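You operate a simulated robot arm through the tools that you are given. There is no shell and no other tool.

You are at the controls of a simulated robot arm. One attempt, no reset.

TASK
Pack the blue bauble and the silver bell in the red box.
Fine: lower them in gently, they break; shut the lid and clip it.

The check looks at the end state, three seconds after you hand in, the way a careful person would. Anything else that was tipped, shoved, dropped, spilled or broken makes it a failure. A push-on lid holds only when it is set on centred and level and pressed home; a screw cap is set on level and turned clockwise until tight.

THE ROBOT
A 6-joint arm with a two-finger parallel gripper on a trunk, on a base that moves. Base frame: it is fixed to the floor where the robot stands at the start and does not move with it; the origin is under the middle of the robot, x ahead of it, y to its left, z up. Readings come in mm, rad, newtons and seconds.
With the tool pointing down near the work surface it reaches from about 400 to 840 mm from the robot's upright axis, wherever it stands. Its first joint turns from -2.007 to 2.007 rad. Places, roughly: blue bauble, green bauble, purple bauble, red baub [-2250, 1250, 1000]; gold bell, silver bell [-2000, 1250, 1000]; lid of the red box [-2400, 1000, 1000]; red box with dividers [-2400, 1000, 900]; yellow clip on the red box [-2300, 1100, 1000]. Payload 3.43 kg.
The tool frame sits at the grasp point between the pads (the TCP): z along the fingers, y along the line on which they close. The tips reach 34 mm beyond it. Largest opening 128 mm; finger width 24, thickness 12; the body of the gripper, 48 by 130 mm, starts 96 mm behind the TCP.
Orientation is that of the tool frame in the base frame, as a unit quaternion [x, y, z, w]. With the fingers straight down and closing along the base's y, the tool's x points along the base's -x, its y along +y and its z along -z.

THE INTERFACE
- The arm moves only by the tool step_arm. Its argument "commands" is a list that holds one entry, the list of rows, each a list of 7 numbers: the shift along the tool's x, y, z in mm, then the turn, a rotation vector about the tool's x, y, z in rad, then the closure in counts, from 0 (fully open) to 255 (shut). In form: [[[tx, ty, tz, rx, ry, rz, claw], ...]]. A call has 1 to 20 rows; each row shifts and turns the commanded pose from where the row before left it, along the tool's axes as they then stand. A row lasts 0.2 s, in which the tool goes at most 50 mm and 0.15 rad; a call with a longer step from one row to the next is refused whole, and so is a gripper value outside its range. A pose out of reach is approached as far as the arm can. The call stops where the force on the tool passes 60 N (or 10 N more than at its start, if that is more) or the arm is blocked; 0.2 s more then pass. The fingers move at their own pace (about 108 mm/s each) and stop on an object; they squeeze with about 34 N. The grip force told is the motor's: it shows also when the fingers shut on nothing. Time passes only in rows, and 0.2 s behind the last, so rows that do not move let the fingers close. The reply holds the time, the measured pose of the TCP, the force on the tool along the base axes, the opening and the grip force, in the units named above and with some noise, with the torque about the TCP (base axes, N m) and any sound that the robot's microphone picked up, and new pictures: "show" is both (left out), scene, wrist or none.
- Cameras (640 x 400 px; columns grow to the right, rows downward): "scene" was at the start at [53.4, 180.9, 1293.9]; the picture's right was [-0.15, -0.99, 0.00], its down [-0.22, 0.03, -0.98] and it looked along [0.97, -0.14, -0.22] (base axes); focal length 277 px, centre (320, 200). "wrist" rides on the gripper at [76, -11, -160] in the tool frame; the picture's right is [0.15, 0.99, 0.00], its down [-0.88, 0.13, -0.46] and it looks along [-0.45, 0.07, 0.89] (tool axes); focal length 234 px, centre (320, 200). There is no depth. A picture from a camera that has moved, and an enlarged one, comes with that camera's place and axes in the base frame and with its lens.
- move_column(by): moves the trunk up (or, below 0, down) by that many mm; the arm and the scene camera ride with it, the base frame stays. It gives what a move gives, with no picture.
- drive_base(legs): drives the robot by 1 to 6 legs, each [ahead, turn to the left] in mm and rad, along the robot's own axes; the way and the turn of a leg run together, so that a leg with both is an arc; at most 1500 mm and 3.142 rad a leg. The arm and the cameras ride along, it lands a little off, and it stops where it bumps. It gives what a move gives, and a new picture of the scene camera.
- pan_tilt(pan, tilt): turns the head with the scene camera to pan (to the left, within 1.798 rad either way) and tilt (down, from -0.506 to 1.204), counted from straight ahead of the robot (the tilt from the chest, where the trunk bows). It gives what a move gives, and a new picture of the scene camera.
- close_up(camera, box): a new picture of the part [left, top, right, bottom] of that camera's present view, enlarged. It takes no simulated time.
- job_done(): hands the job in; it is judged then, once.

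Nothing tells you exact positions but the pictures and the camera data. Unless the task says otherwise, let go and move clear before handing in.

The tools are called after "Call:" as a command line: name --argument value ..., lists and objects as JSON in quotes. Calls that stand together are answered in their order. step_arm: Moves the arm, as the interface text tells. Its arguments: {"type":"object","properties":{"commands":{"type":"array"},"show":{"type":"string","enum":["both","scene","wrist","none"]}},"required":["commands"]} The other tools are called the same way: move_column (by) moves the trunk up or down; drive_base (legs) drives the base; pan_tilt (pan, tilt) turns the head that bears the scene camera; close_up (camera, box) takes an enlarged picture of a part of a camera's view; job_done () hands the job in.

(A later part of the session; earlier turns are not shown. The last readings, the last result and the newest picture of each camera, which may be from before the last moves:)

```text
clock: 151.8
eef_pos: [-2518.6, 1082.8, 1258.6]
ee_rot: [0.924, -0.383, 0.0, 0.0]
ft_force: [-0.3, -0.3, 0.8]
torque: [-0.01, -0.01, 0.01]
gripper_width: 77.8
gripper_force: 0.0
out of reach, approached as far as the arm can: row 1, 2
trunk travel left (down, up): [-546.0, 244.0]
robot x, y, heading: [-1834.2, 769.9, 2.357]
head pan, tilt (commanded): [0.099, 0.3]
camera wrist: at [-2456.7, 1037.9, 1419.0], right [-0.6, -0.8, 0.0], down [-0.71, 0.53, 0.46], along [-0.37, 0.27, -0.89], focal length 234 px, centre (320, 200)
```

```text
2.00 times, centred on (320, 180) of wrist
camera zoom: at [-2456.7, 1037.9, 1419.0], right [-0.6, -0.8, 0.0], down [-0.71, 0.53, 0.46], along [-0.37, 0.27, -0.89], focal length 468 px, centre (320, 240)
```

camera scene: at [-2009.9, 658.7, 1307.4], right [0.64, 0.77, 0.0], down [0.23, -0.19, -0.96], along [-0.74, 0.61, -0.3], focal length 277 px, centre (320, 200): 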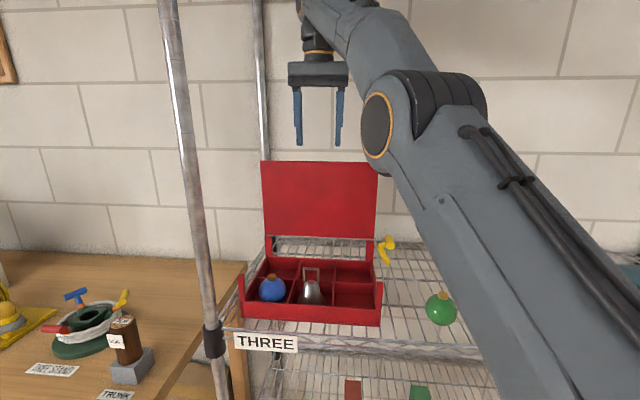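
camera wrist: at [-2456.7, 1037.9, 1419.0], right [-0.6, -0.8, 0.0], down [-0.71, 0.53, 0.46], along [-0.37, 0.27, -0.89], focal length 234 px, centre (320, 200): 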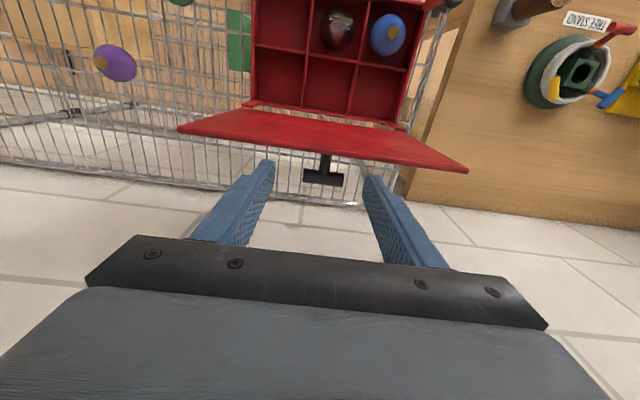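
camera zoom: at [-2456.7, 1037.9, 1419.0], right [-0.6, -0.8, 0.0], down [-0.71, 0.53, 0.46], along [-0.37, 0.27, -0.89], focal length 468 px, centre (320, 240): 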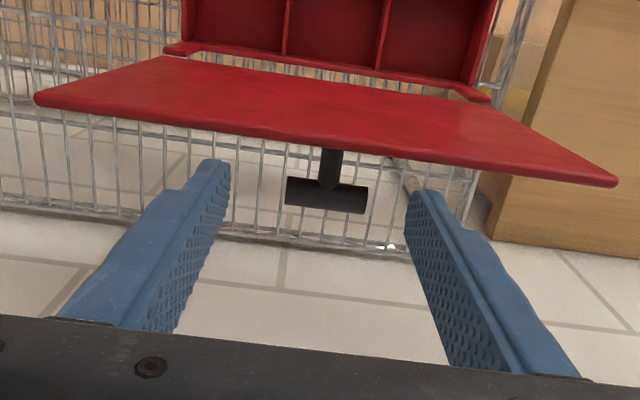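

At this height the arm can't reach far enough, so I'll pull the arm back a bit (staying above the lid) and drive the base ~45 mm closer; there is ~200 mm of room before the rack.

Call:
step_arm --commands '[[[20, 3, -10, 0, 0, 0, 100], [20, 3, -10, 0, 0, 0, 100], [0, 0, 0, 0, 0, 0, 100]]]' --show "none"

Call:
drive_base --legs '[[45, 0]]'

Call:
close_up --camera "wrist" --box '[160, 80, 480, 280]'

```text
clock: 152.6
eef_pos: [-2493.8, 1051.6, 1281.1]
ee_rot: [0.924, -0.383, 0.002, -0.001]
ft_force: [-0.6, 0.6, 0.9]
torque: [0.0, -0.02, 0.02]
gripper_width: 77.8
gripper_force: 0.1
trunk travel left (down, up): [-546.0, 244.0]
robot x, y, heading: [-1831.3, 772.0, 2.356]
head pan, tilt (commanded): [0.099, 0.3]
```

```text
clock: 153.5
eef_pos: [-2525.8, 1083.5, 1278.9]
ee_rot: [0.923, -0.384, 0.0, 0.0]
ft_force: [0.5, -0.3, 0.4]
torque: [-0.01, 0.01, -0.02]
gripper_width: 77.8
gripper_force: 0.1
trunk travel left (down, up): [-546.0, 244.0]
robot x, y, heading: [-1866.3, 799.6, 2.352]
head pan, tilt (commanded): [0.099, 0.3]
camera scene: at [-2041.5, 690.5, 1307.5], right [0.64, 0.77, 0.0], down [0.23, -0.19, -0.96], along [-0.74, 0.61, -0.3], focal length 277 px, centre (320, 200)
```

scene: 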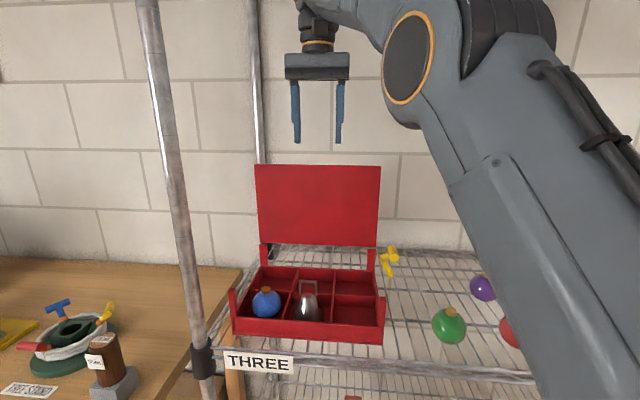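

```text
2.00 times, centred on (320, 180) of wrist
camera zoom: at [-2463.7, 1038.0, 1439.8], right [-0.6, -0.8, 0.0], down [-0.72, 0.53, 0.45], along [-0.36, 0.27, -0.89], focal length 468 px, centre (320, 240)
```

zoom: 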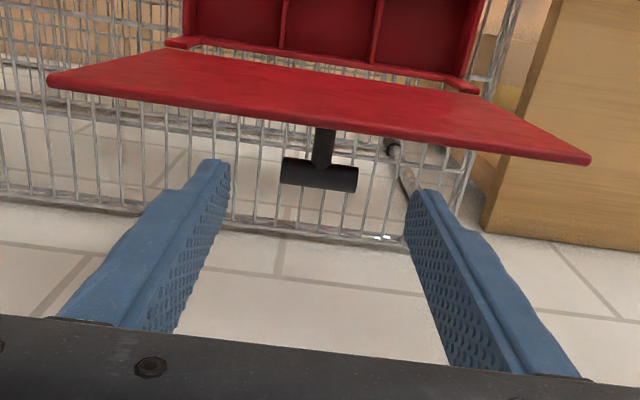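

Now in reach: the bar is ~9 mm further back. I shift over it and descend in two careful stages.

Call:
step_arm --commands '[[[-10.5, 1.9, 0, 0, 0, 0, 100], [0, 0, 10, 0, 0, 0, 100], [0, 0, 10, 0, 0, 0, 100], [0, 0, 10, 0, 0, 0, 100], [0, 0, 5, 0, 0, 0, 100], [0, 0, 0, 0, 0, 0, 100]]]' --show "wrist"

Call:
close_up --camera "wrist" --box '[160, 80, 480, 280]'

```text
clock: 154.9
eef_pos: [-2533.7, 1089.4, 1243.7]
ee_rot: [0.924, -0.382, 0.001, 0.0]
ft_force: [-0.5, 0.2, 0.1]
torque: [0.0, 0.02, 0.01]
gripper_width: 77.9
gripper_force: 0.1
trunk travel left (down, up): [-546.0, 244.0]
robot x, y, heading: [-1867.3, 801.8, 2.356]
head pan, tilt (commanded): [0.099, 0.3]
camera wrist: at [-2472.0, 1044.3, 1403.6], right [-0.6, -0.8, 0.0], down [-0.72, 0.53, 0.45], along [-0.36, 0.27, -0.89], focal length 234 px, centre (320, 200)
```

wrist: 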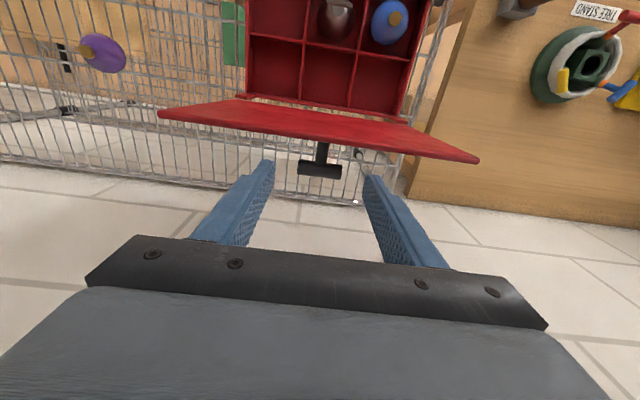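

```text
2.00 times, centred on (320, 180) of wrist
camera zoom: at [-2472.0, 1044.3, 1403.6], right [-0.6, -0.8, 0.0], down [-0.72, 0.53, 0.45], along [-0.36, 0.27, -0.89], focal length 468 px, centre (320, 240)
```

zoom: 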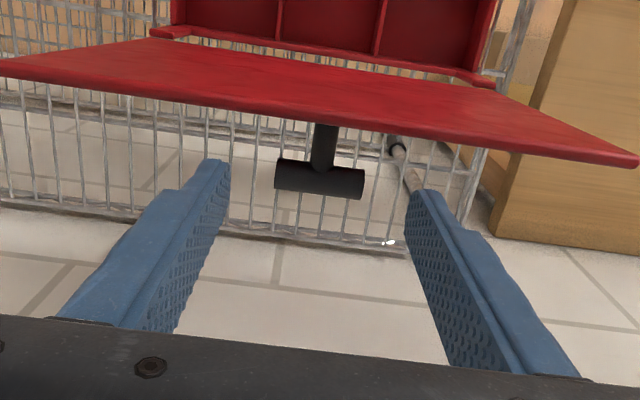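

The bar is right on axis, 53 mm below. I descend the rest and close.

Call:
step_arm --commands '[[[0, 0, 10, 0, 0, 0, 100], [0, 0, 10, 0, 0, 0, 100], [0, 0, 10, 0, 0, 0, 100], [0, 0, 8, 0, 0, 0, 100], [0, 0, 4, 0, 0, 0, 100], [0, 0, 0, 0, 0, 0, 100]]]' --show "wrist"

Call:
close_up --camera "wrist" --box '[160, 80, 480, 280]'

```text
clock: 156.3
eef_pos: [-2533.2, 1089.0, 1202.8]
ee_rot: [0.924, -0.383, 0.001, -0.001]
ft_force: [0.1, 0.0, -1.1]
torque: [0.0, 0.0, 0.01]
gripper_width: 77.6
gripper_force: 0.1
trunk travel left (down, up): [-546.0, 244.0]
robot x, y, heading: [-1867.2, 805.5, 2.349]
head pan, tilt (commanded): [0.099, 0.3]
camera wrist: at [-2472.5, 1044.1, 1362.4], right [-0.6, -0.8, 0.0], down [-0.72, 0.53, 0.45], along [-0.36, 0.27, -0.89], focal length 234 px, centre (320, 200)
```

wrist: 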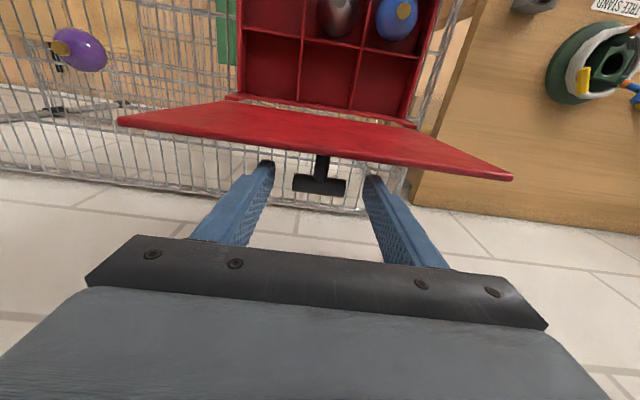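

```text
2.00 times, centred on (320, 180) of wrist
camera zoom: at [-2472.5, 1044.1, 1362.4], right [-0.6, -0.8, 0.0], down [-0.72, 0.53, 0.45], along [-0.36, 0.27, -0.89], focal length 468 px, centre (320, 240)
```

zoom: 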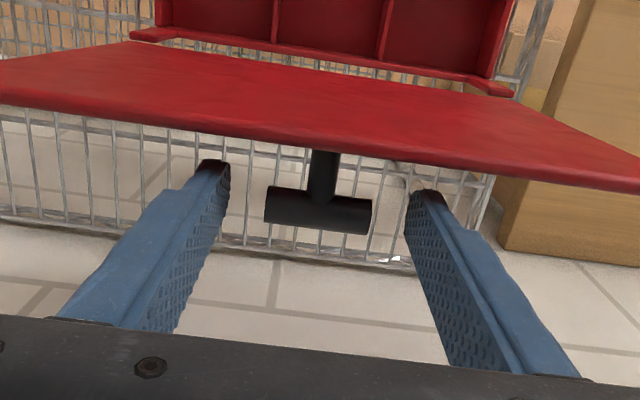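

Call:
step_arm --commands '[[[1.2, 0, 4, 0, 0, 0, 100], [0, 0, 0, 0, 0, 0, 140], [0, 0, 0, 0, 0, 0, 158], [0, 0, 0, 0, 0, 0, 200], [0, 0, 0, 0, 0, 0, 255], [0, 0, 0, 0, 0, 0, 255]]]' --show "wrist"

Call:
close_up --camera "wrist" --box '[160, 80, 480, 280]'

```text
clock: 157.7
eef_pos: [-2532.9, 1087.3, 1197.6]
ee_rot: [0.923, -0.384, 0.002, 0.0]
ft_force: [5.8, 4.2, -1.8]
torque: [0.02, -0.37, -0.01]
gripper_width: 43.5
gripper_force: 45.3
trunk travel left (down, up): [-546.0, 244.0]
robot x, y, heading: [-1864.6, 798.6, 2.347]
head pan, tilt (commanded): [0.099, 0.3]
camera wrist: at [-2471.3, 1043.4, 1358.0], right [-0.6, -0.8, 0.0], down [-0.72, 0.53, 0.45], along [-0.36, 0.27, -0.89], focal length 234 px, centre (320, 200)
```

wrist: 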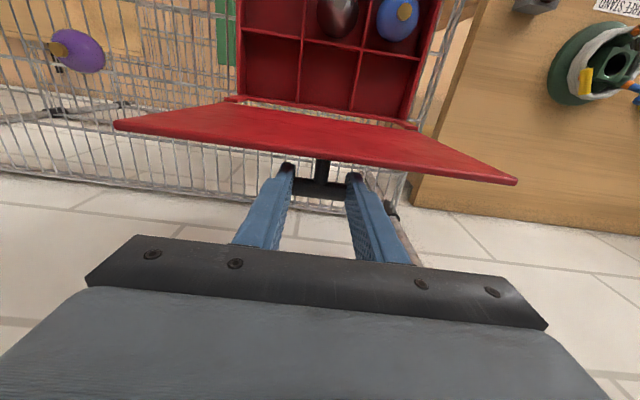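

```text
2.00 times, centred on (320, 180) of wrist
camera zoom: at [-2471.3, 1043.4, 1358.0], right [-0.6, -0.8, 0.0], down [-0.72, 0.53, 0.45], along [-0.36, 0.27, -0.89], focal length 468 px, centre (320, 240)
```

zoom: 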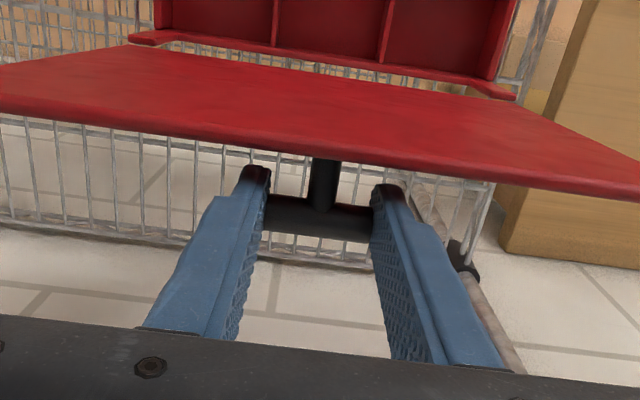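

Gripped again. I swing the lid forward along its arc, first ~24°.

Call:
step_arm --commands '[[[6, 0, -0.4, 0, 0, 0, 255], [6, 0, -0.4, 0, 0, 0, 255], [13.2, 0, 0, 0, 0, 0, 255], [13.3, 0, 0.9, 0, 0, 0, 255], [13.2, 0, 1.9, 0, 0, 0, 255], [13.0, 0, 2.8, 0, 0, 0, 255], [12.8, 0, 3.6, 0, 0, 0, 255], [0, 0, 0, 0, 0, 0, 255]]]'

```text
clock: 159.5
eef_pos: [-2478.8, 1033.7, 1191.4]
ee_rot: [0.924, -0.382, 0.002, -0.001]
ft_force: [1.5, 4.6, 13.3]
torque: [0.95, 0.71, -0.06]
gripper_width: 43.5
gripper_force: 45.2
trunk travel left (down, up): [-546.0, 244.0]
robot x, y, heading: [-1865.7, 806.1, 2.352]
head pan, tilt (commanded): [0.099, 0.3]
camera scene: at [-2041.0, 690.7, 1307.5], right [0.64, 0.77, 0.0], down [0.23, -0.19, -0.96], along [-0.74, 0.61, -0.3], focal length 277 px, centre (320, 200)
camera wrist: at [-2416.4, 988.8, 1350.3], right [-0.6, -0.8, 0.0], down [-0.72, 0.53, 0.45], along [-0.36, 0.27, -0.89], focal length 234 px, centre (320, 200)
```

scene: 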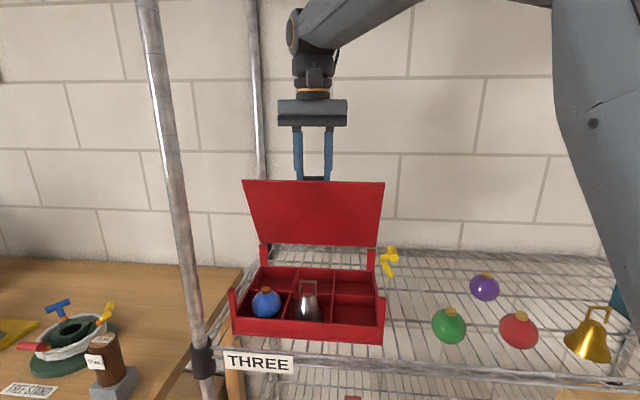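
wrist: 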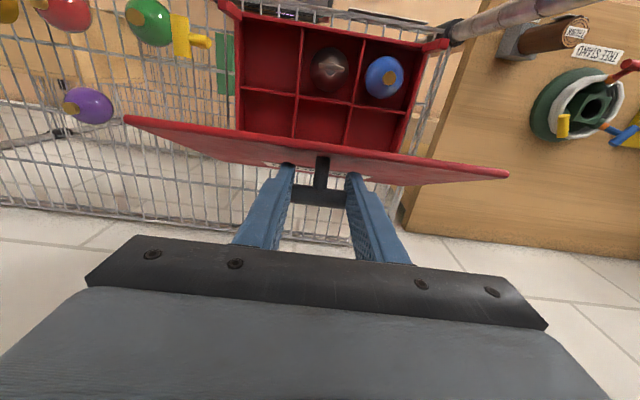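

Call:
step_arm --commands '[[[12.5, 0, 4.0, 0, 0, 0, 255], [12.1, 0, 5.2, 0, 0, 0, 255], [11.8, 0, 6.2, 0, 0, 0, 255], [11.2, 0, 7.1, 0, 0, 0, 255], [10.8, 0, 7.8, 0, 0, 0, 255], [10.2, 0, 8.5, 0, 0, 0, 255], [9.5, 0, 9.3, 0, 0, 0, 255], [8.9, 0, 9.8, 0, 0, 0, 255], [0, 0, 0, 0, 0, 0, 255]]]'

```text
clock: 161.5
eef_pos: [-2415.1, 971.6, 1133.6]
ee_rot: [0.924, -0.383, 0.002, 0.0]
ft_force: [7.4, 1.9, 12.1]
torque: [0.94, 0.87, -0.11]
gripper_width: 43.8
gripper_force: 44.8
trunk travel left (down, up): [-546.0, 244.0]
robot x, y, heading: [-1863.0, 802.8, 2.351]
head pan, tilt (commanded): [0.099, 0.3]
camera scene: at [-2040.5, 690.5, 1307.6], right [0.64, 0.77, 0.0], down [0.23, -0.19, -0.96], along [-0.74, 0.61, -0.3], focal length 277 px, centre (320, 200)
camera wrist: at [-2354.0, 926.6, 1293.4], right [-0.6, -0.8, 0.0], down [-0.72, 0.53, 0.45], along [-0.36, 0.27, -0.89], focal length 234 px, centre (320, 200)
```

scene: 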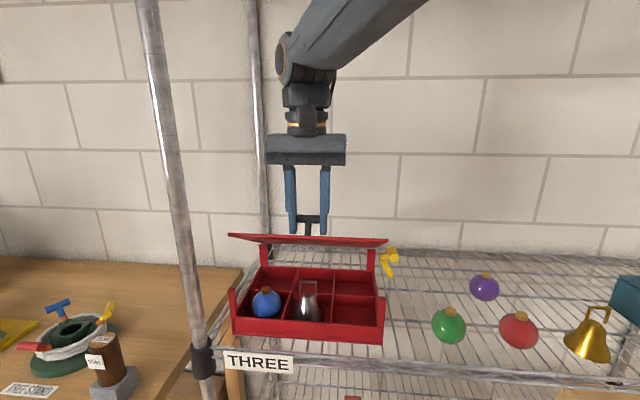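
wrist: 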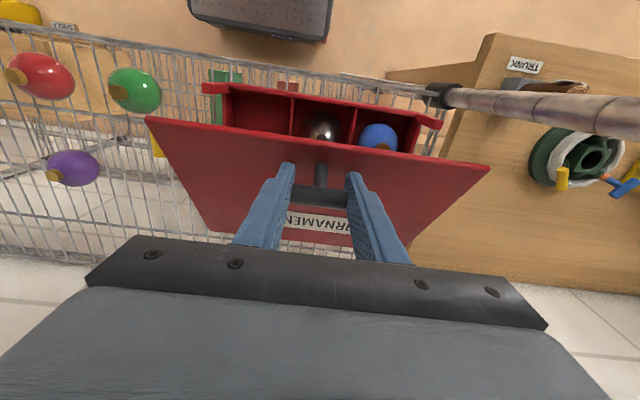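

On track. Four more steps, then slowly.

Call:
step_arm --commands '[[[8.2, 0, 10.3, 0, 0, 0, 255], [7.5, 0, 11.0, 0, 0, 0, 255], [6.6, 0, 11.3, 0, 0, 0, 255], [5.8, 0, 11.7, 0, 0, 0, 255], [0, 0, 0, 0, 0, 0, 255]]]'

Call:
close_up --camera "scene" --box '[210, 180, 420, 360]'

```text
clock: 162.7
eef_pos: [-2397.3, 952.9, 1088.9]
ee_rot: [0.923, -0.384, 0.001, 0.0]
ft_force: [3.5, 7.8, 6.1]
torque: [0.94, 0.88, -0.01]
gripper_width: 43.8
gripper_force: 45.3
trunk travel left (down, up): [-546.0, 244.0]
robot x, y, heading: [-1864.3, 802.9, 2.351]
head pan, tilt (commanded): [0.099, 0.3]
camera scene: at [-2041.1, 691.1, 1307.5], right [0.64, 0.77, 0.0], down [0.23, -0.19, -0.96], along [-0.74, 0.61, -0.3], focal length 277 px, centre (320, 200)
camera wrist: at [-2334.8, 907.3, 1248.7], right [-0.6, -0.8, 0.0], down [-0.72, 0.53, 0.45], along [-0.36, 0.27, -0.89], focal length 234 px, centre (320, 200)
```

scene: 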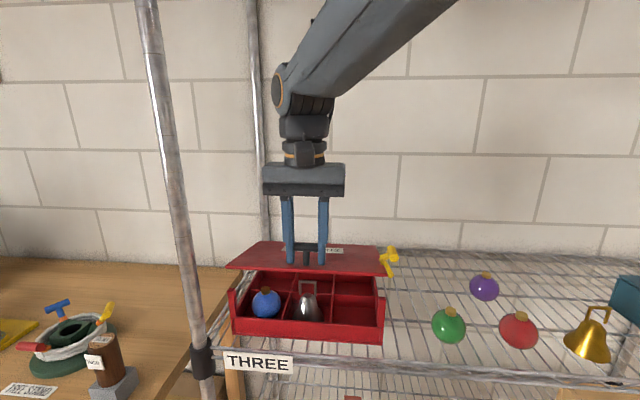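
wrist: 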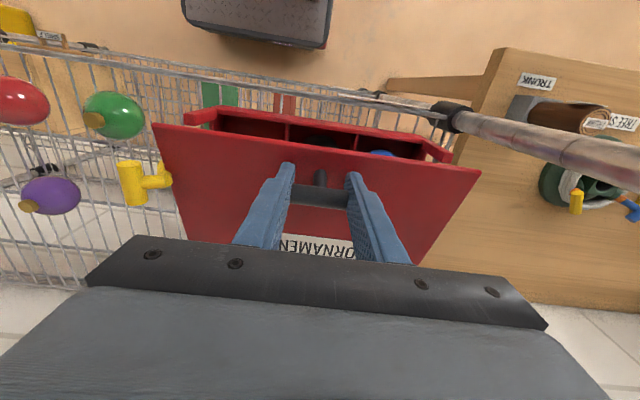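

```text
2.22 times, centred on (315, 270) of scene
camera zoom: at [-2041.1, 691.1, 1307.5], right [0.64, 0.77, 0.0], down [0.23, -0.19, -0.96], along [-0.74, 0.61, -0.3], focal length 616 px, centre (331, 44)
```

zoom: 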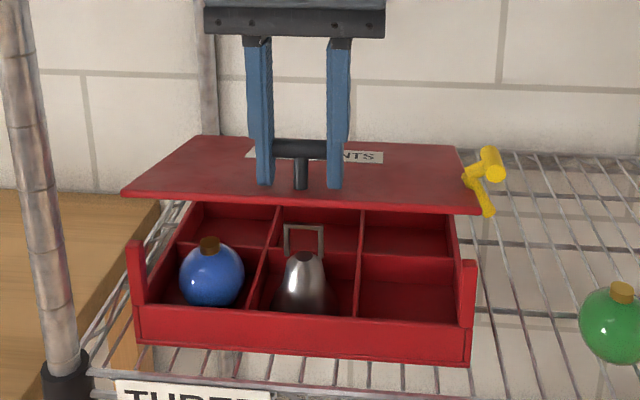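

Nearly closed, contents clear. I go slowly now.

Call:
step_arm --commands '[[[1.6, 0, 4, 0, 0, 0, 255], [1.6, 0, 4, 0, 0, 0, 255], [1.4, 0, 4, 0, 0, 0, 255], [1.2, 0, 3, 0, 0, 0, 255], [0, 0, 0, 0, 0, 0, 255]]]' --show "none"

Call:
close_up --camera "scene" --box '[210, 180, 420, 360]'

```text
clock: 163.9
eef_pos: [-2391.9, 947.8, 1074.5]
ee_rot: [0.924, -0.383, 0.001, 0.0]
ft_force: [1.2, 7.6, 4.8]
torque: [0.89, 0.96, -0.03]
gripper_width: 43.3
gripper_force: 44.6
trunk travel left (down, up): [-546.0, 244.0]
robot x, y, heading: [-1861.1, 802.7, 2.35]
head pan, tilt (commanded): [0.099, 0.3]
```

```text
2.22 times, centred on (315, 270) of scene
camera zoom: at [-2041.1, 691.0, 1307.5], right [0.64, 0.77, 0.0], down [0.23, -0.19, -0.96], along [-0.74, 0.61, -0.3], focal length 616 px, centre (331, 44)
```

zoom: 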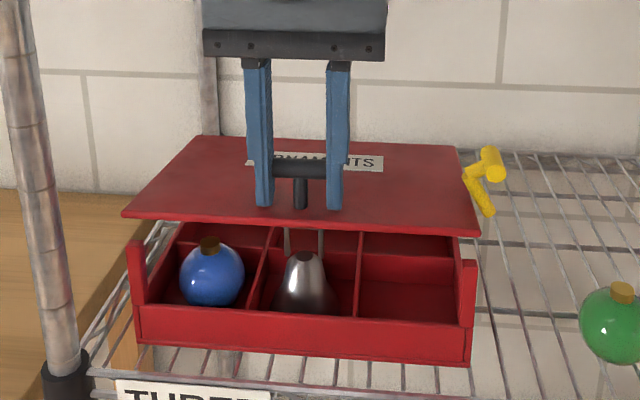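

Call:
step_arm --commands '[[[0.8, 0, 2.5, 0, 0, 0, 255], [0.8, 0, 2.5, 0, 0, 0, 255], [0.7, 0, 2.5, 0, 0, 0, 255], [0.5, 0, 2, 0, 0, 0, 255], [0, 0, 0, 0, 0, 0, 255]]]' --show "none"

Call:
close_up --camera "scene" --box '[210, 180, 420, 360]'

```text
clock: 165.1
eef_pos: [-2390.3, 945.2, 1064.7]
ee_rot: [0.924, -0.382, 0.002, 0.0]
ft_force: [7.6, 1.8, 8.5]
torque: [0.98, 0.86, -0.03]
gripper_width: 43.6
gripper_force: 45.0
trunk travel left (down, up): [-546.0, 244.0]
robot x, y, heading: [-1863.7, 802.9, 2.351]
head pan, tilt (commanded): [0.099, 0.3]
```

```text
2.22 times, centred on (315, 270) of scene
camera zoom: at [-2040.6, 690.6, 1307.6], right [0.64, 0.77, 0.0], down [0.23, -0.19, -0.96], along [-0.74, 0.61, -0.3], focal length 616 px, centre (331, 44)
```

zoom: 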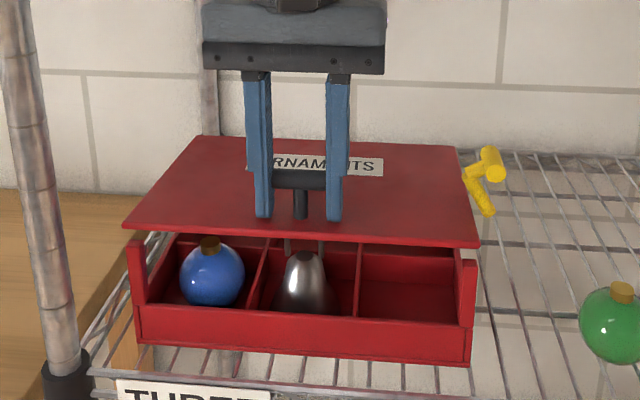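

Call:
step_arm --commands '[[[0.4, 0, 1.5, 0, 0, 0, 255], [0.3, 0, 1, 0, 0, 0, 255], [0, 0, 0, 0, 0, 0, 255]]]' --show "none"

Call:
close_up --camera "scene" --box '[210, 230, 420, 350]'

```text
clock: 165.9
eef_pos: [-2388.8, 944.9, 1061.4]
ee_rot: [0.924, -0.382, 0.0, 0.001]
ft_force: [9.0, -1.5, 8.5]
torque: [0.72, 0.9, -0.02]
gripper_width: 43.6
gripper_force: 45.3
trunk travel left (down, up): [-546.0, 244.0]
robot x, y, heading: [-1864.3, 805.0, 2.357]
head pan, tilt (commanded): [0.099, 0.3]
```

```text
3.05 times, centred on (315, 290) of scene
camera zoom: at [-2040.5, 690.5, 1307.5], right [0.64, 0.77, 0.0], down [0.23, -0.19, -0.96], along [-0.74, 0.61, -0.3], focal length 845 px, centre (335, -74)
```

zoom: 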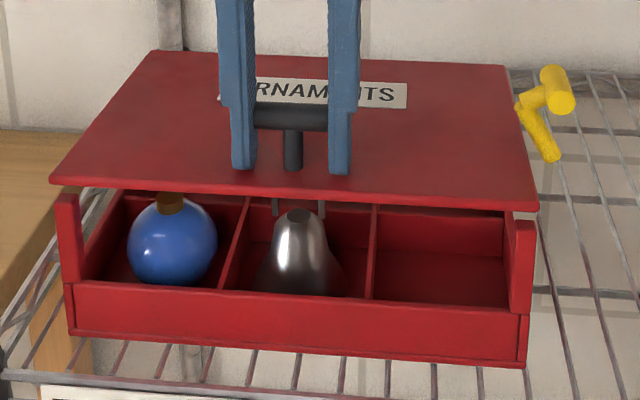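

Call:
step_arm --commands '[[[0.3, 0, 1, 0, 0, 0, 255], [0.3, 0, 1, 0, 0, 0, 255], [0, 0, 0, 0, 0, 0, 255]]]' --show "none"

Call:
close_up --camera "scene" --box '[210, 230, 420, 350]'

```text
clock: 166.7
eef_pos: [-2389.4, 945.0, 1059.4]
ee_rot: [0.924, -0.383, 0.001, -0.001]
ft_force: [5.4, -1.4, 8.6]
torque: [0.93, 0.94, -0.02]
gripper_width: 43.6
gripper_force: 45.3
trunk travel left (down, up): [-546.0, 244.0]
robot x, y, heading: [-1863.2, 802.5, 2.351]
head pan, tilt (commanded): [0.099, 0.3]
```

```text
3.05 times, centred on (315, 290) of scene
camera zoom: at [-2040.7, 690.6, 1307.5], right [0.64, 0.77, 0.0], down [0.23, -0.19, -0.96], along [-0.74, 0.61, -0.3], focal length 845 px, centre (335, -74)
```

zoom: 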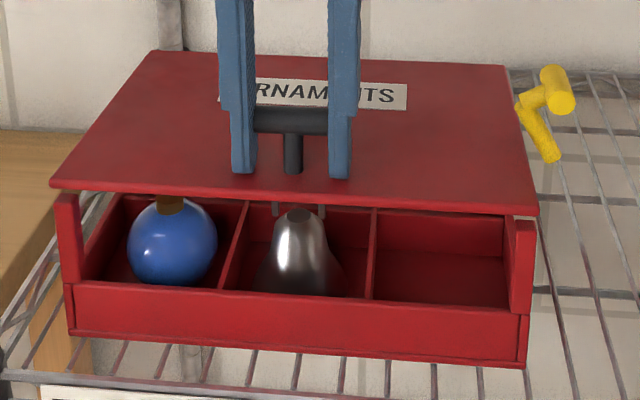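

Call:
step_arm --commands '[[[0.3, 0, 1, 0, 0, 0, 255], [0.3, 0, 1, 0, 0, 0, 255], [0, 0, 0, 0, 0, 0, 255]]]' --show "none"

Call:
close_up --camera "scene" --box '[210, 230, 420, 350]'

```text
clock: 167.5
eef_pos: [-2389.1, 944.1, 1057.7]
ee_rot: [0.924, -0.383, 0.001, -0.001]
ft_force: [8.9, -1.6, 9.1]
torque: [0.98, 0.87, -0.03]
gripper_width: 43.4
gripper_force: 45.7
trunk travel left (down, up): [-546.0, 244.0]
robot x, y, heading: [-1862.8, 803.4, 2.352]
head pan, tilt (commanded): [0.099, 0.3]
```

```text
3.05 times, centred on (315, 290) of scene
camera zoom: at [-2040.6, 690.7, 1307.6], right [0.64, 0.77, 0.0], down [0.23, -0.19, -0.96], along [-0.74, 0.61, -0.3], focal length 845 px, centre (335, -74)
```

zoom: 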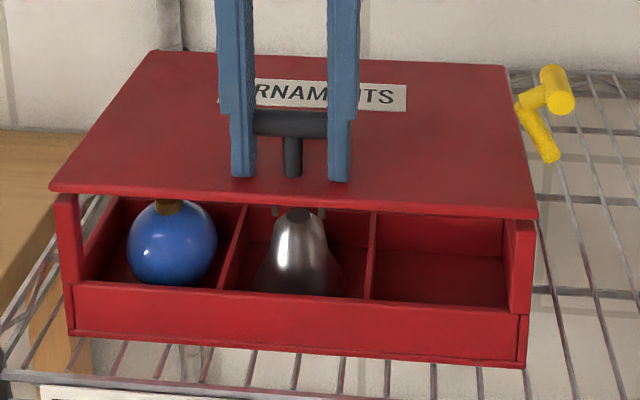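

Call:
step_arm --commands '[[[0.2, 0, 0.8, 0, 0, 0, 255], [0.2, 0, 0.8, 0, 0, 0, 255], [0, 0, 0, 0, 0, 0, 255]]]' --show "none"

Call:
close_up --camera "scene" --box '[210, 230, 420, 350]'

```text
clock: 168.3
eef_pos: [-2388.8, 943.8, 1055.6]
ee_rot: [0.924, -0.383, 0.001, -0.001]
ft_force: [5.3, 2.7, 7.5]
torque: [1.02, 0.93, -0.07]
gripper_width: 43.6
gripper_force: 45.0
trunk travel left (down, up): [-546.0, 244.0]
robot x, y, heading: [-1864.0, 803.6, 2.352]
head pan, tilt (commanded): [0.099, 0.3]
```

```text
3.05 times, centred on (315, 290) of scene
camera zoom: at [-2040.7, 690.9, 1307.5], right [0.64, 0.77, 0.0], down [0.23, -0.19, -0.96], along [-0.74, 0.61, -0.3], focal length 845 px, centre (335, -74)
```

zoom: 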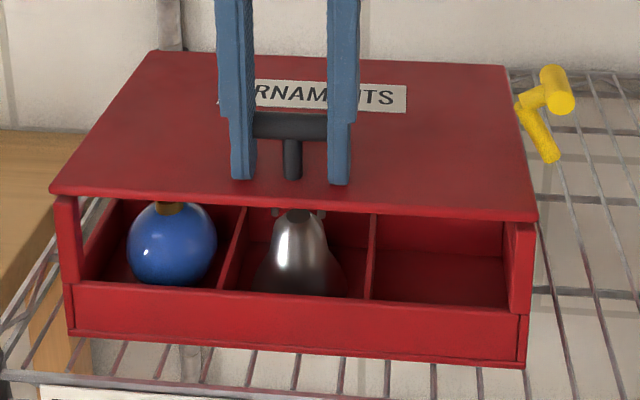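

Call:
step_arm --commands '[[[0.2, 0, 0.8, 0, 0, 0, 255], [0.2, 0, 0.8, 0, 0, 0, 255], [0, 0, 0, 0, 0, 0, 255]]]' --show "none"

Call:
close_up --camera "scene" --box '[210, 230, 420, 350]'

```text
clock: 169.1
eef_pos: [-2389.1, 944.0, 1055.2]
ee_rot: [0.924, -0.383, 0.002, 0.0]
ft_force: [1.1, 2.5, 7.3]
torque: [0.89, 0.94, -0.09]
gripper_width: 43.7
gripper_force: 44.9
trunk travel left (down, up): [-546.0, 244.0]
robot x, y, heading: [-1862.2, 801.7, 2.353]
head pan, tilt (commanded): [0.099, 0.3]
```

```text
3.05 times, centred on (315, 290) of scene
camera zoom: at [-2040.9, 690.9, 1307.5], right [0.64, 0.77, 0.0], down [0.23, -0.19, -0.96], along [-0.74, 0.61, -0.3], focal length 845 px, centre (335, -74)
```

zoom: 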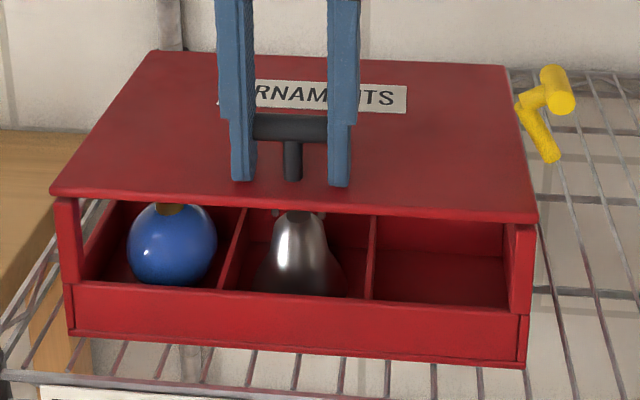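

Call:
step_arm --commands '[[[0.2, 0, 0.8, 0, 0, 0, 255], [0.2, 0, 0.8, 0, 0, 0, 255], [0, 0, 0, 0, 0, 0, 255]]]' --show "none"

Call:
close_up --camera "scene" --box '[220, 250, 320, 310]'

Call:
close_up --camera "scene" --box '[320, 250, 420, 310]'

```text
clock: 169.9
eef_pos: [-2388.5, 943.4, 1053.9]
ee_rot: [0.924, -0.382, 0.001, 0.0]
ft_force: [2.5, 3.1, 6.9]
torque: [0.93, 0.95, -0.02]
gripper_width: 43.7
gripper_force: 45.0
trunk travel left (down, up): [-546.0, 244.0]
robot x, y, heading: [-1866.4, 799.4, 2.349]
head pan, tilt (commanded): [0.099, 0.3]
```

```text
6.40 times, centred on (270, 280) of scene
camera zoom: at [-2040.9, 690.8, 1307.5], right [0.64, 0.77, 0.0], down [0.23, -0.19, -0.96], along [-0.74, 0.61, -0.3], focal length 1775 px, centre (640, -312)
```

zoom: 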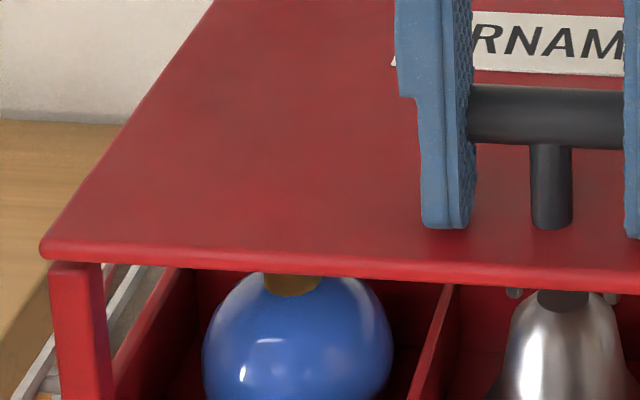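

```text
6.40 times, centred on (370, 280) of scene
camera zoom: at [-2040.9, 690.8, 1307.5], right [0.64, 0.77, 0.0], down [0.23, -0.19, -0.96], along [-0.74, 0.61, -0.3], focal length 1775 px, centre (0, -312)
```

zoom: 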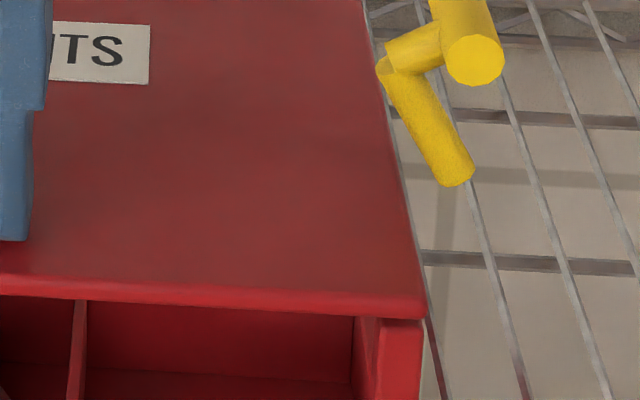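

Call:
close_up --camera "wrist" --box '[240, 130, 400, 230]'

Call:
step_arm --commands '[[[0.2, 0, 0.8, 0, 0, 0, 255], [0.2, 0, 0.8, 0, 0, 0, 255], [0, 0, 0, 0, 0, 0, 255]]]' --show "none"

Call:
close_up --camera "scene" --box '[220, 250, 320, 310]'

```text
4.00 times, centred on (320, 180) of wrist
camera zoom: at [-2326.3, 898.9, 1213.8], right [-0.6, -0.8, 0.0], down [-0.72, 0.53, 0.45], along [-0.36, 0.27, -0.89], focal length 937 px, centre (320, 280)
```

zoom: 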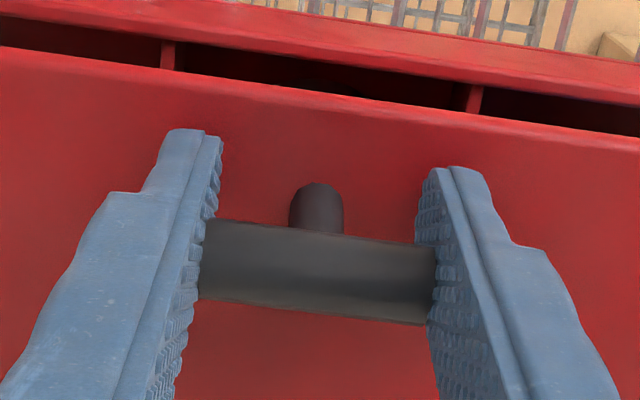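

```text
clock: 170.7
eef_pos: [-2387.6, 943.6, 1052.5]
ee_rot: [0.924, -0.383, 0.001, 0.0]
ft_force: [2.3, 3.8, 7.3]
torque: [0.94, 0.98, -0.06]
gripper_width: 43.9
gripper_force: 45.0
trunk travel left (down, up): [-546.0, 244.0]
robot x, y, heading: [-1863.6, 801.9, 2.353]
head pan, tilt (commanded): [0.099, 0.3]
```

```text
6.40 times, centred on (270, 280) of scene
camera zoom: at [-2040.9, 690.9, 1307.5], right [0.64, 0.77, 0.0], down [0.23, -0.19, -0.96], along [-0.74, 0.61, -0.3], focal length 1775 px, centre (640, -312)
```

zoom: 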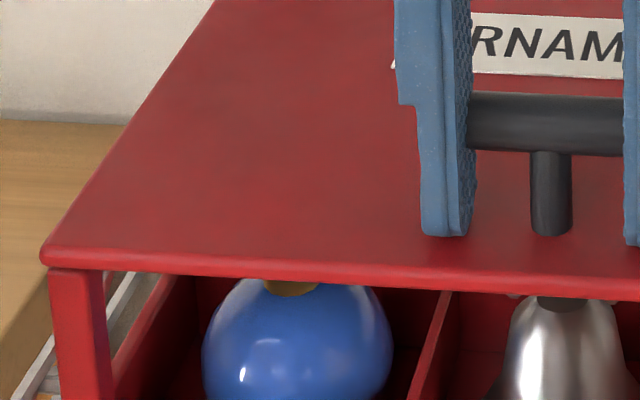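

The lid is essentially down but the fingers are slipping along the bar. I release, rise, shut the fingers, and will press it home from above on the handle.

Call:
step_arm --commands '[[[0, 0, 0, 0, 0, 0, 200], [0, 0, 0, 0, 0, 0, 140], [0, 0, 0, 0, 0, 0, 110], [0, 0, -20, 0, 0, 0, 110], [0, 0, -25, 0, 0, 0, 110], [-4, 0, -15, 0, 0, 0, 110], [0, 0, 0, 0, 0, 0, 255], [0, 0, 0, 0, 0, 0, 255], [0, 0, 0, 0, 0, 0, 255]]]'

Call:
close_up --camera "wrist" --box '[200, 100, 440, 250]'

Call:
close_up --camera "scene" --box '[210, 230, 420, 350]'

```text
clock: 172.7
eef_pos: [-2390.1, 945.4, 1111.3]
ee_rot: [0.924, -0.383, 0.002, 0.0]
ft_force: [-0.2, 0.2, 0.8]
torque: [0.05, 0.01, 0.01]
gripper_width: 0.2
gripper_force: 32.9
trunk travel left (down, up): [-546.0, 244.0]
robot x, y, heading: [-1862.8, 798.2, 2.357]
head pan, tilt (commanded): [0.099, 0.3]
camera scene: at [-2041.2, 690.8, 1307.4], right [0.64, 0.77, 0.0], down [0.23, -0.19, -0.96], along [-0.74, 0.61, -0.3], focal length 277 px, centre (320, 200)
camera wrist: at [-2328.5, 900.1, 1271.8], right [-0.6, -0.8, 0.0], down [-0.72, 0.53, 0.45], along [-0.36, 0.27, -0.89], focal length 234 px, centre (320, 200)
```

scene: 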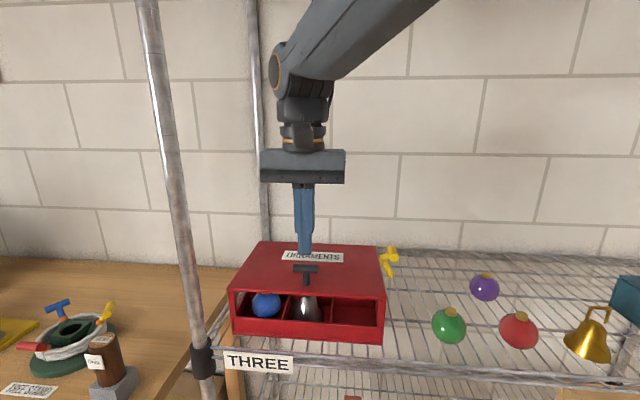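
wrist: 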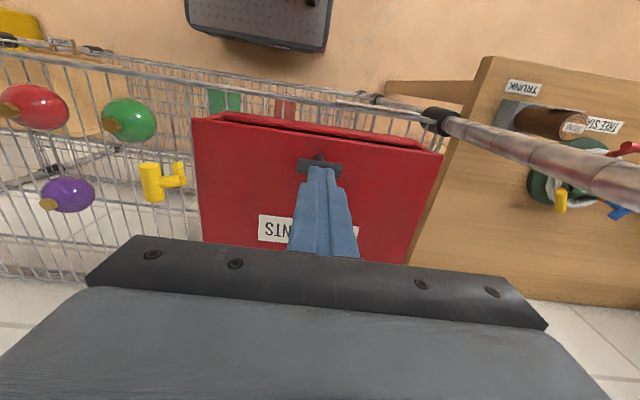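

```text
2.67 times, centred on (320, 175) of wrist
camera zoom: at [-2328.5, 900.1, 1271.8], right [-0.6, -0.8, 0.0], down [-0.72, 0.53, 0.45], along [-0.36, 0.27, -0.89], focal length 624 px, centre (320, 267)
```

zoom: 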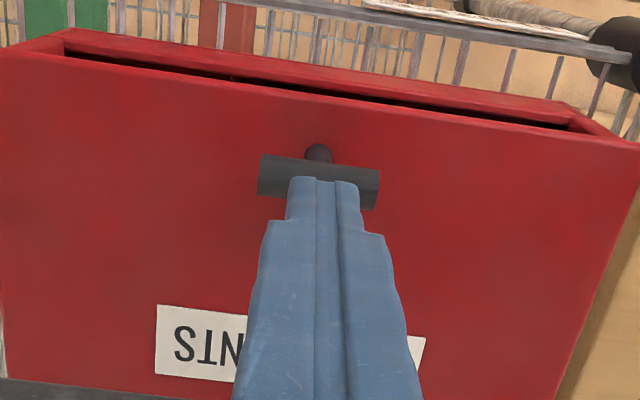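

```text
3.05 times, centred on (315, 290) of scene
camera zoom: at [-2041.2, 690.8, 1307.4], right [0.64, 0.77, 0.0], down [0.23, -0.19, -0.96], along [-0.74, 0.61, -0.3], focal length 845 px, centre (335, -74)
```

zoom: 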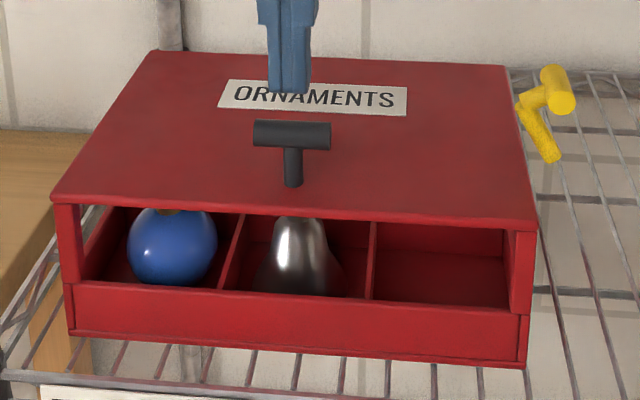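

The lid looks shut; the bar is right under the closed fingertips. I press down on it gently to make sure it's home.

Call:
step_arm --commands '[[[0, 0, 8, 0, 0, 0, 255], [0, 0, 5, 0, 0, 0, 255], [0, 0, 2, 0, 0, 0, 255], [0, 0, 1, 0, 0, 0, 255], [0, 0, 1, 0, 0, 0, 255], [0, 0, 0, 0, 0, 0, 255]]]' --show "none"

```text
clock: 174.1
eef_pos: [-2389.7, 947.6, 1093.8]
ee_rot: [0.924, -0.383, 0.003, 0.0]
ft_force: [0.7, 0.2, -0.1]
torque: [0.0, -0.04, 0.0]
gripper_width: 0.1
gripper_force: 32.9
trunk travel left (down, up): [-546.0, 244.0]
robot x, y, heading: [-1862.7, 799.6, 2.353]
head pan, tilt (commanded): [0.099, 0.3]
```

Call:
step_arm --commands '[[[0, 0, 1, 0, 0, 0, 255], [0, 0, 1, 0, 0, 0, 255], [0, 0, 0, 0, 0, 0, 255]]]' --show "none"

```text
clock: 174.9
eef_pos: [-2390.8, 946.9, 1091.8]
ee_rot: [0.924, -0.382, 0.001, 0.0]
ft_force: [-0.1, -0.6, 1.1]
torque: [-0.02, -0.01, 0.02]
gripper_width: 0.0
gripper_force: 32.9
trunk travel left (down, up): [-546.0, 244.0]
robot x, y, heading: [-1862.6, 801.1, 2.352]
head pan, tilt (commanded): [0.099, 0.3]
```

Call:
step_arm --commands '[[[0, 0, 1, 0, 0, 0, 255], [0, 0, 1, 0, 0, 0, 255], [0, 0, 0, 0, 0, 0, 255]]]' --show "none"

```text
clock: 175.7
eef_pos: [-2391.0, 946.3, 1089.7]
ee_rot: [0.924, -0.383, 0.001, 0.0]
ft_force: [-0.5, -0.5, -0.7]
torque: [0.01, -0.02, 0.0]
gripper_width: 0.1
gripper_force: 33.4
trunk travel left (down, up): [-546.0, 244.0]
robot x, y, heading: [-1864.6, 803.0, 2.353]
head pan, tilt (commanded): [0.099, 0.3]
```

Call:
step_arm --commands '[[[0, 0, 1, 0, 0, 0, 255], [0, 0, 1, 0, 0, 0, 255], [0, 0, 0, 0, 0, 0, 255]]]' --show "none"

Call:
close_up --camera "scene" --box '[260, 230, 360, 290]'

```text
clock: 176.5
eef_pos: [-2389.8, 946.8, 1089.1]
ee_rot: [0.924, -0.383, 0.0, -0.001]
ft_force: [0.2, -2.4, 15.6]
torque: [-0.03, 0.02, -0.07]
gripper_width: 0.1
gripper_force: 32.9
trunk travel left (down, up): [-546.0, 244.0]
robot x, y, heading: [-1866.0, 795.7, 2.354]
head pan, tilt (commanded): [0.099, 0.3]
```

```text
6.40 times, centred on (310, 260) of scene
camera zoom: at [-2040.8, 690.6, 1307.6], right [0.64, 0.77, 0.0], down [0.23, -0.19, -0.96], along [-0.74, 0.61, -0.3], focal length 1775 px, centre (384, -184)
```

zoom: 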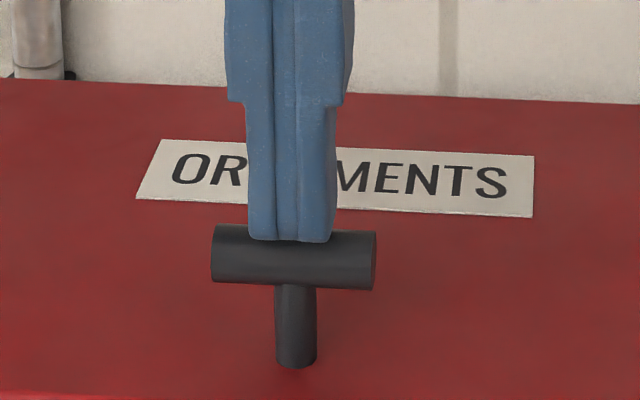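

Call:
step_arm --commands '[[[0, 0, 1, 0, 0, 0, 255], [0, 0, 0, 0, 0, 0, 255]]]' --show "none"

Call:
close_up --camera "scene" --box '[210, 250, 310, 310]'

Call:
close_up --camera "scene" --box '[320, 250, 420, 310]'

```text
clock: 177.1
eef_pos: [-2390.8, 947.5, 1089.1]
ee_rot: [0.924, -0.382, 0.0, 0.0]
ft_force: [-1.8, 0.3, 27.7]
torque: [0.04, 0.06, 0.05]
gripper_width: 0.0
gripper_force: 32.7
trunk travel left (down, up): [-546.0, 244.0]
robot x, y, heading: [-1863.8, 801.2, 2.353]
head pan, tilt (commanded): [0.099, 0.3]
```

```text
6.40 times, centred on (260, 280) of scene
camera zoom: at [-2040.5, 690.7, 1307.6], right [0.64, 0.77, 0.0], down [0.23, -0.19, -0.96], along [-0.74, 0.61, -0.3], focal length 1775 px, centre (704, -312)
```

zoom: 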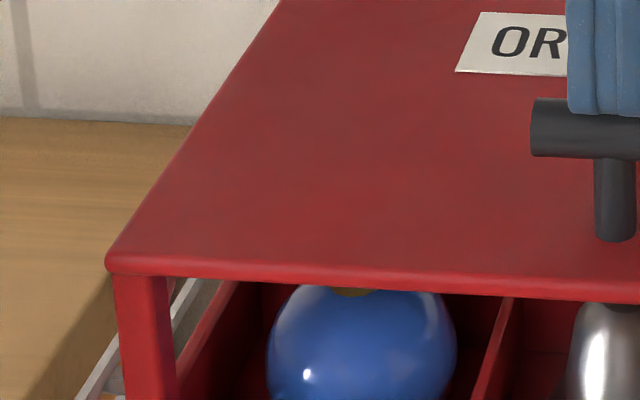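

```text
6.40 times, centred on (370, 280) of scene
camera zoom: at [-2040.5, 690.7, 1307.6], right [0.64, 0.77, 0.0], down [0.23, -0.19, -0.96], along [-0.74, 0.61, -0.3], focal length 1775 px, centre (0, -312)
```

zoom: 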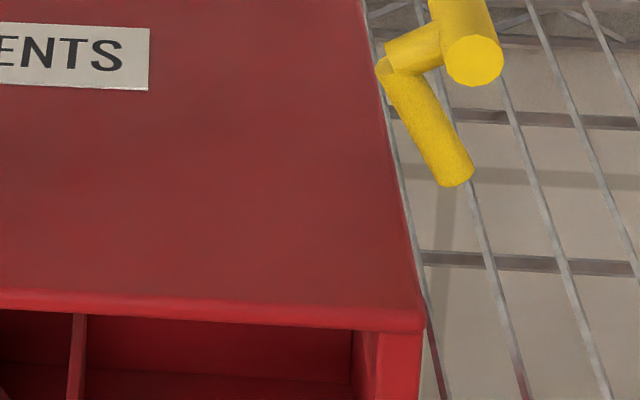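

The lid is flush on its posts and firm at 28 N. Now the clip: I rise, go over to the right side of the clip's bar with the fingers shut.

Call:
step_arm --commands '[[[0, 0, -20, 0, 0, 0, 255], [0, 0, -40, 0, 0, 0, 255], [-10, -40, 0, 0, 0, 0, 255], [-10, -40, 0, 0, 0, 0, 255], [-11, -40, 0, 0, 0, 0, 255], [0, -40, 0, 0, 0, 0, 255], [0, -40, 0, 0, 0, 0, 255], [0, 0, 0, 0, 0, 0, 255]]]'

Call:
close_up --camera "wrist" --box '[260, 90, 420, 190]'

Call:
close_up --camera "scene" --box '[340, 200, 440, 290]'

```text
clock: 178.9
eef_pos: [-2271.7, 1111.5, 1146.8]
ee_rot: [0.924, -0.383, 0.002, 0.0]
ft_force: [0.1, 0.5, 0.2]
torque: [-0.03, -0.04, 0.0]
gripper_width: 0.1
gripper_force: 32.2
trunk travel left (down, up): [-546.0, 244.0]
robot x, y, heading: [-1862.6, 804.4, 2.353]
head pan, tilt (commanded): [0.099, 0.3]
camera scene: at [-2041.2, 690.8, 1307.4], right [0.64, 0.77, 0.0], down [0.23, -0.19, -0.96], along [-0.74, 0.61, -0.3], focal length 277 px, centre (320, 200)
camera wrist: at [-2209.5, 1067.2, 1307.1], right [-0.6, -0.8, 0.0], down [-0.72, 0.53, 0.45], along [-0.36, 0.27, -0.89], focal length 234 px, centre (320, 200)
```

scene: 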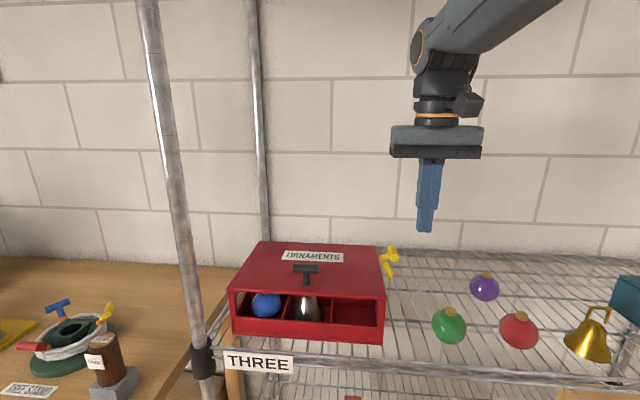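
wrist: 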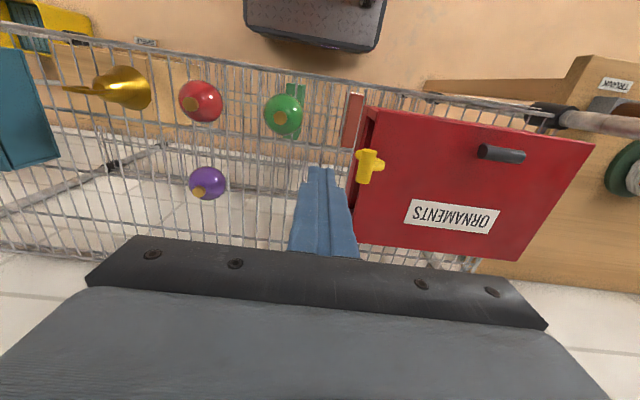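

```text
4.00 times, centred on (340, 140) of wrist
camera zoom: at [-2209.5, 1067.2, 1307.1], right [-0.6, -0.8, 0.0], down [-0.72, 0.53, 0.45], along [-0.36, 0.27, -0.89], focal length 937 px, centre (240, 440)
```

zoom: 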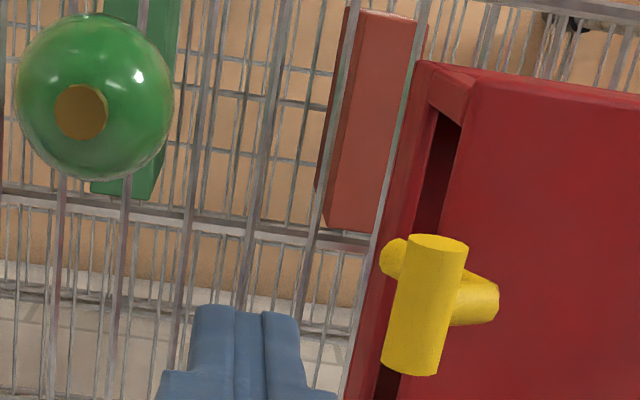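

```text
4.44 times, centred on (390, 245) of scene
camera zoom: at [-2041.2, 690.8, 1307.4], right [0.64, 0.77, 0.0], down [0.23, -0.19, -0.96], along [-0.74, 0.61, -0.3], focal length 1232 px, centre (9, 0)
```

zoom: 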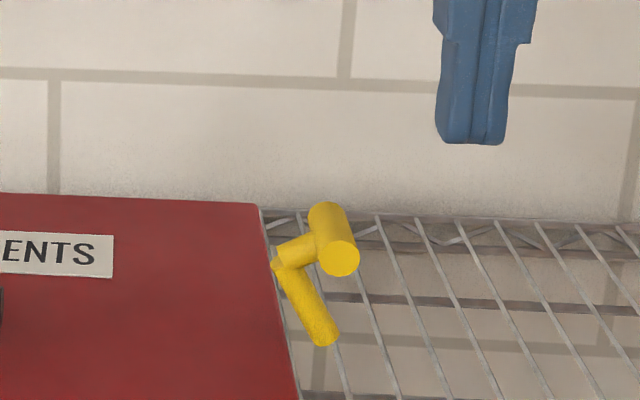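

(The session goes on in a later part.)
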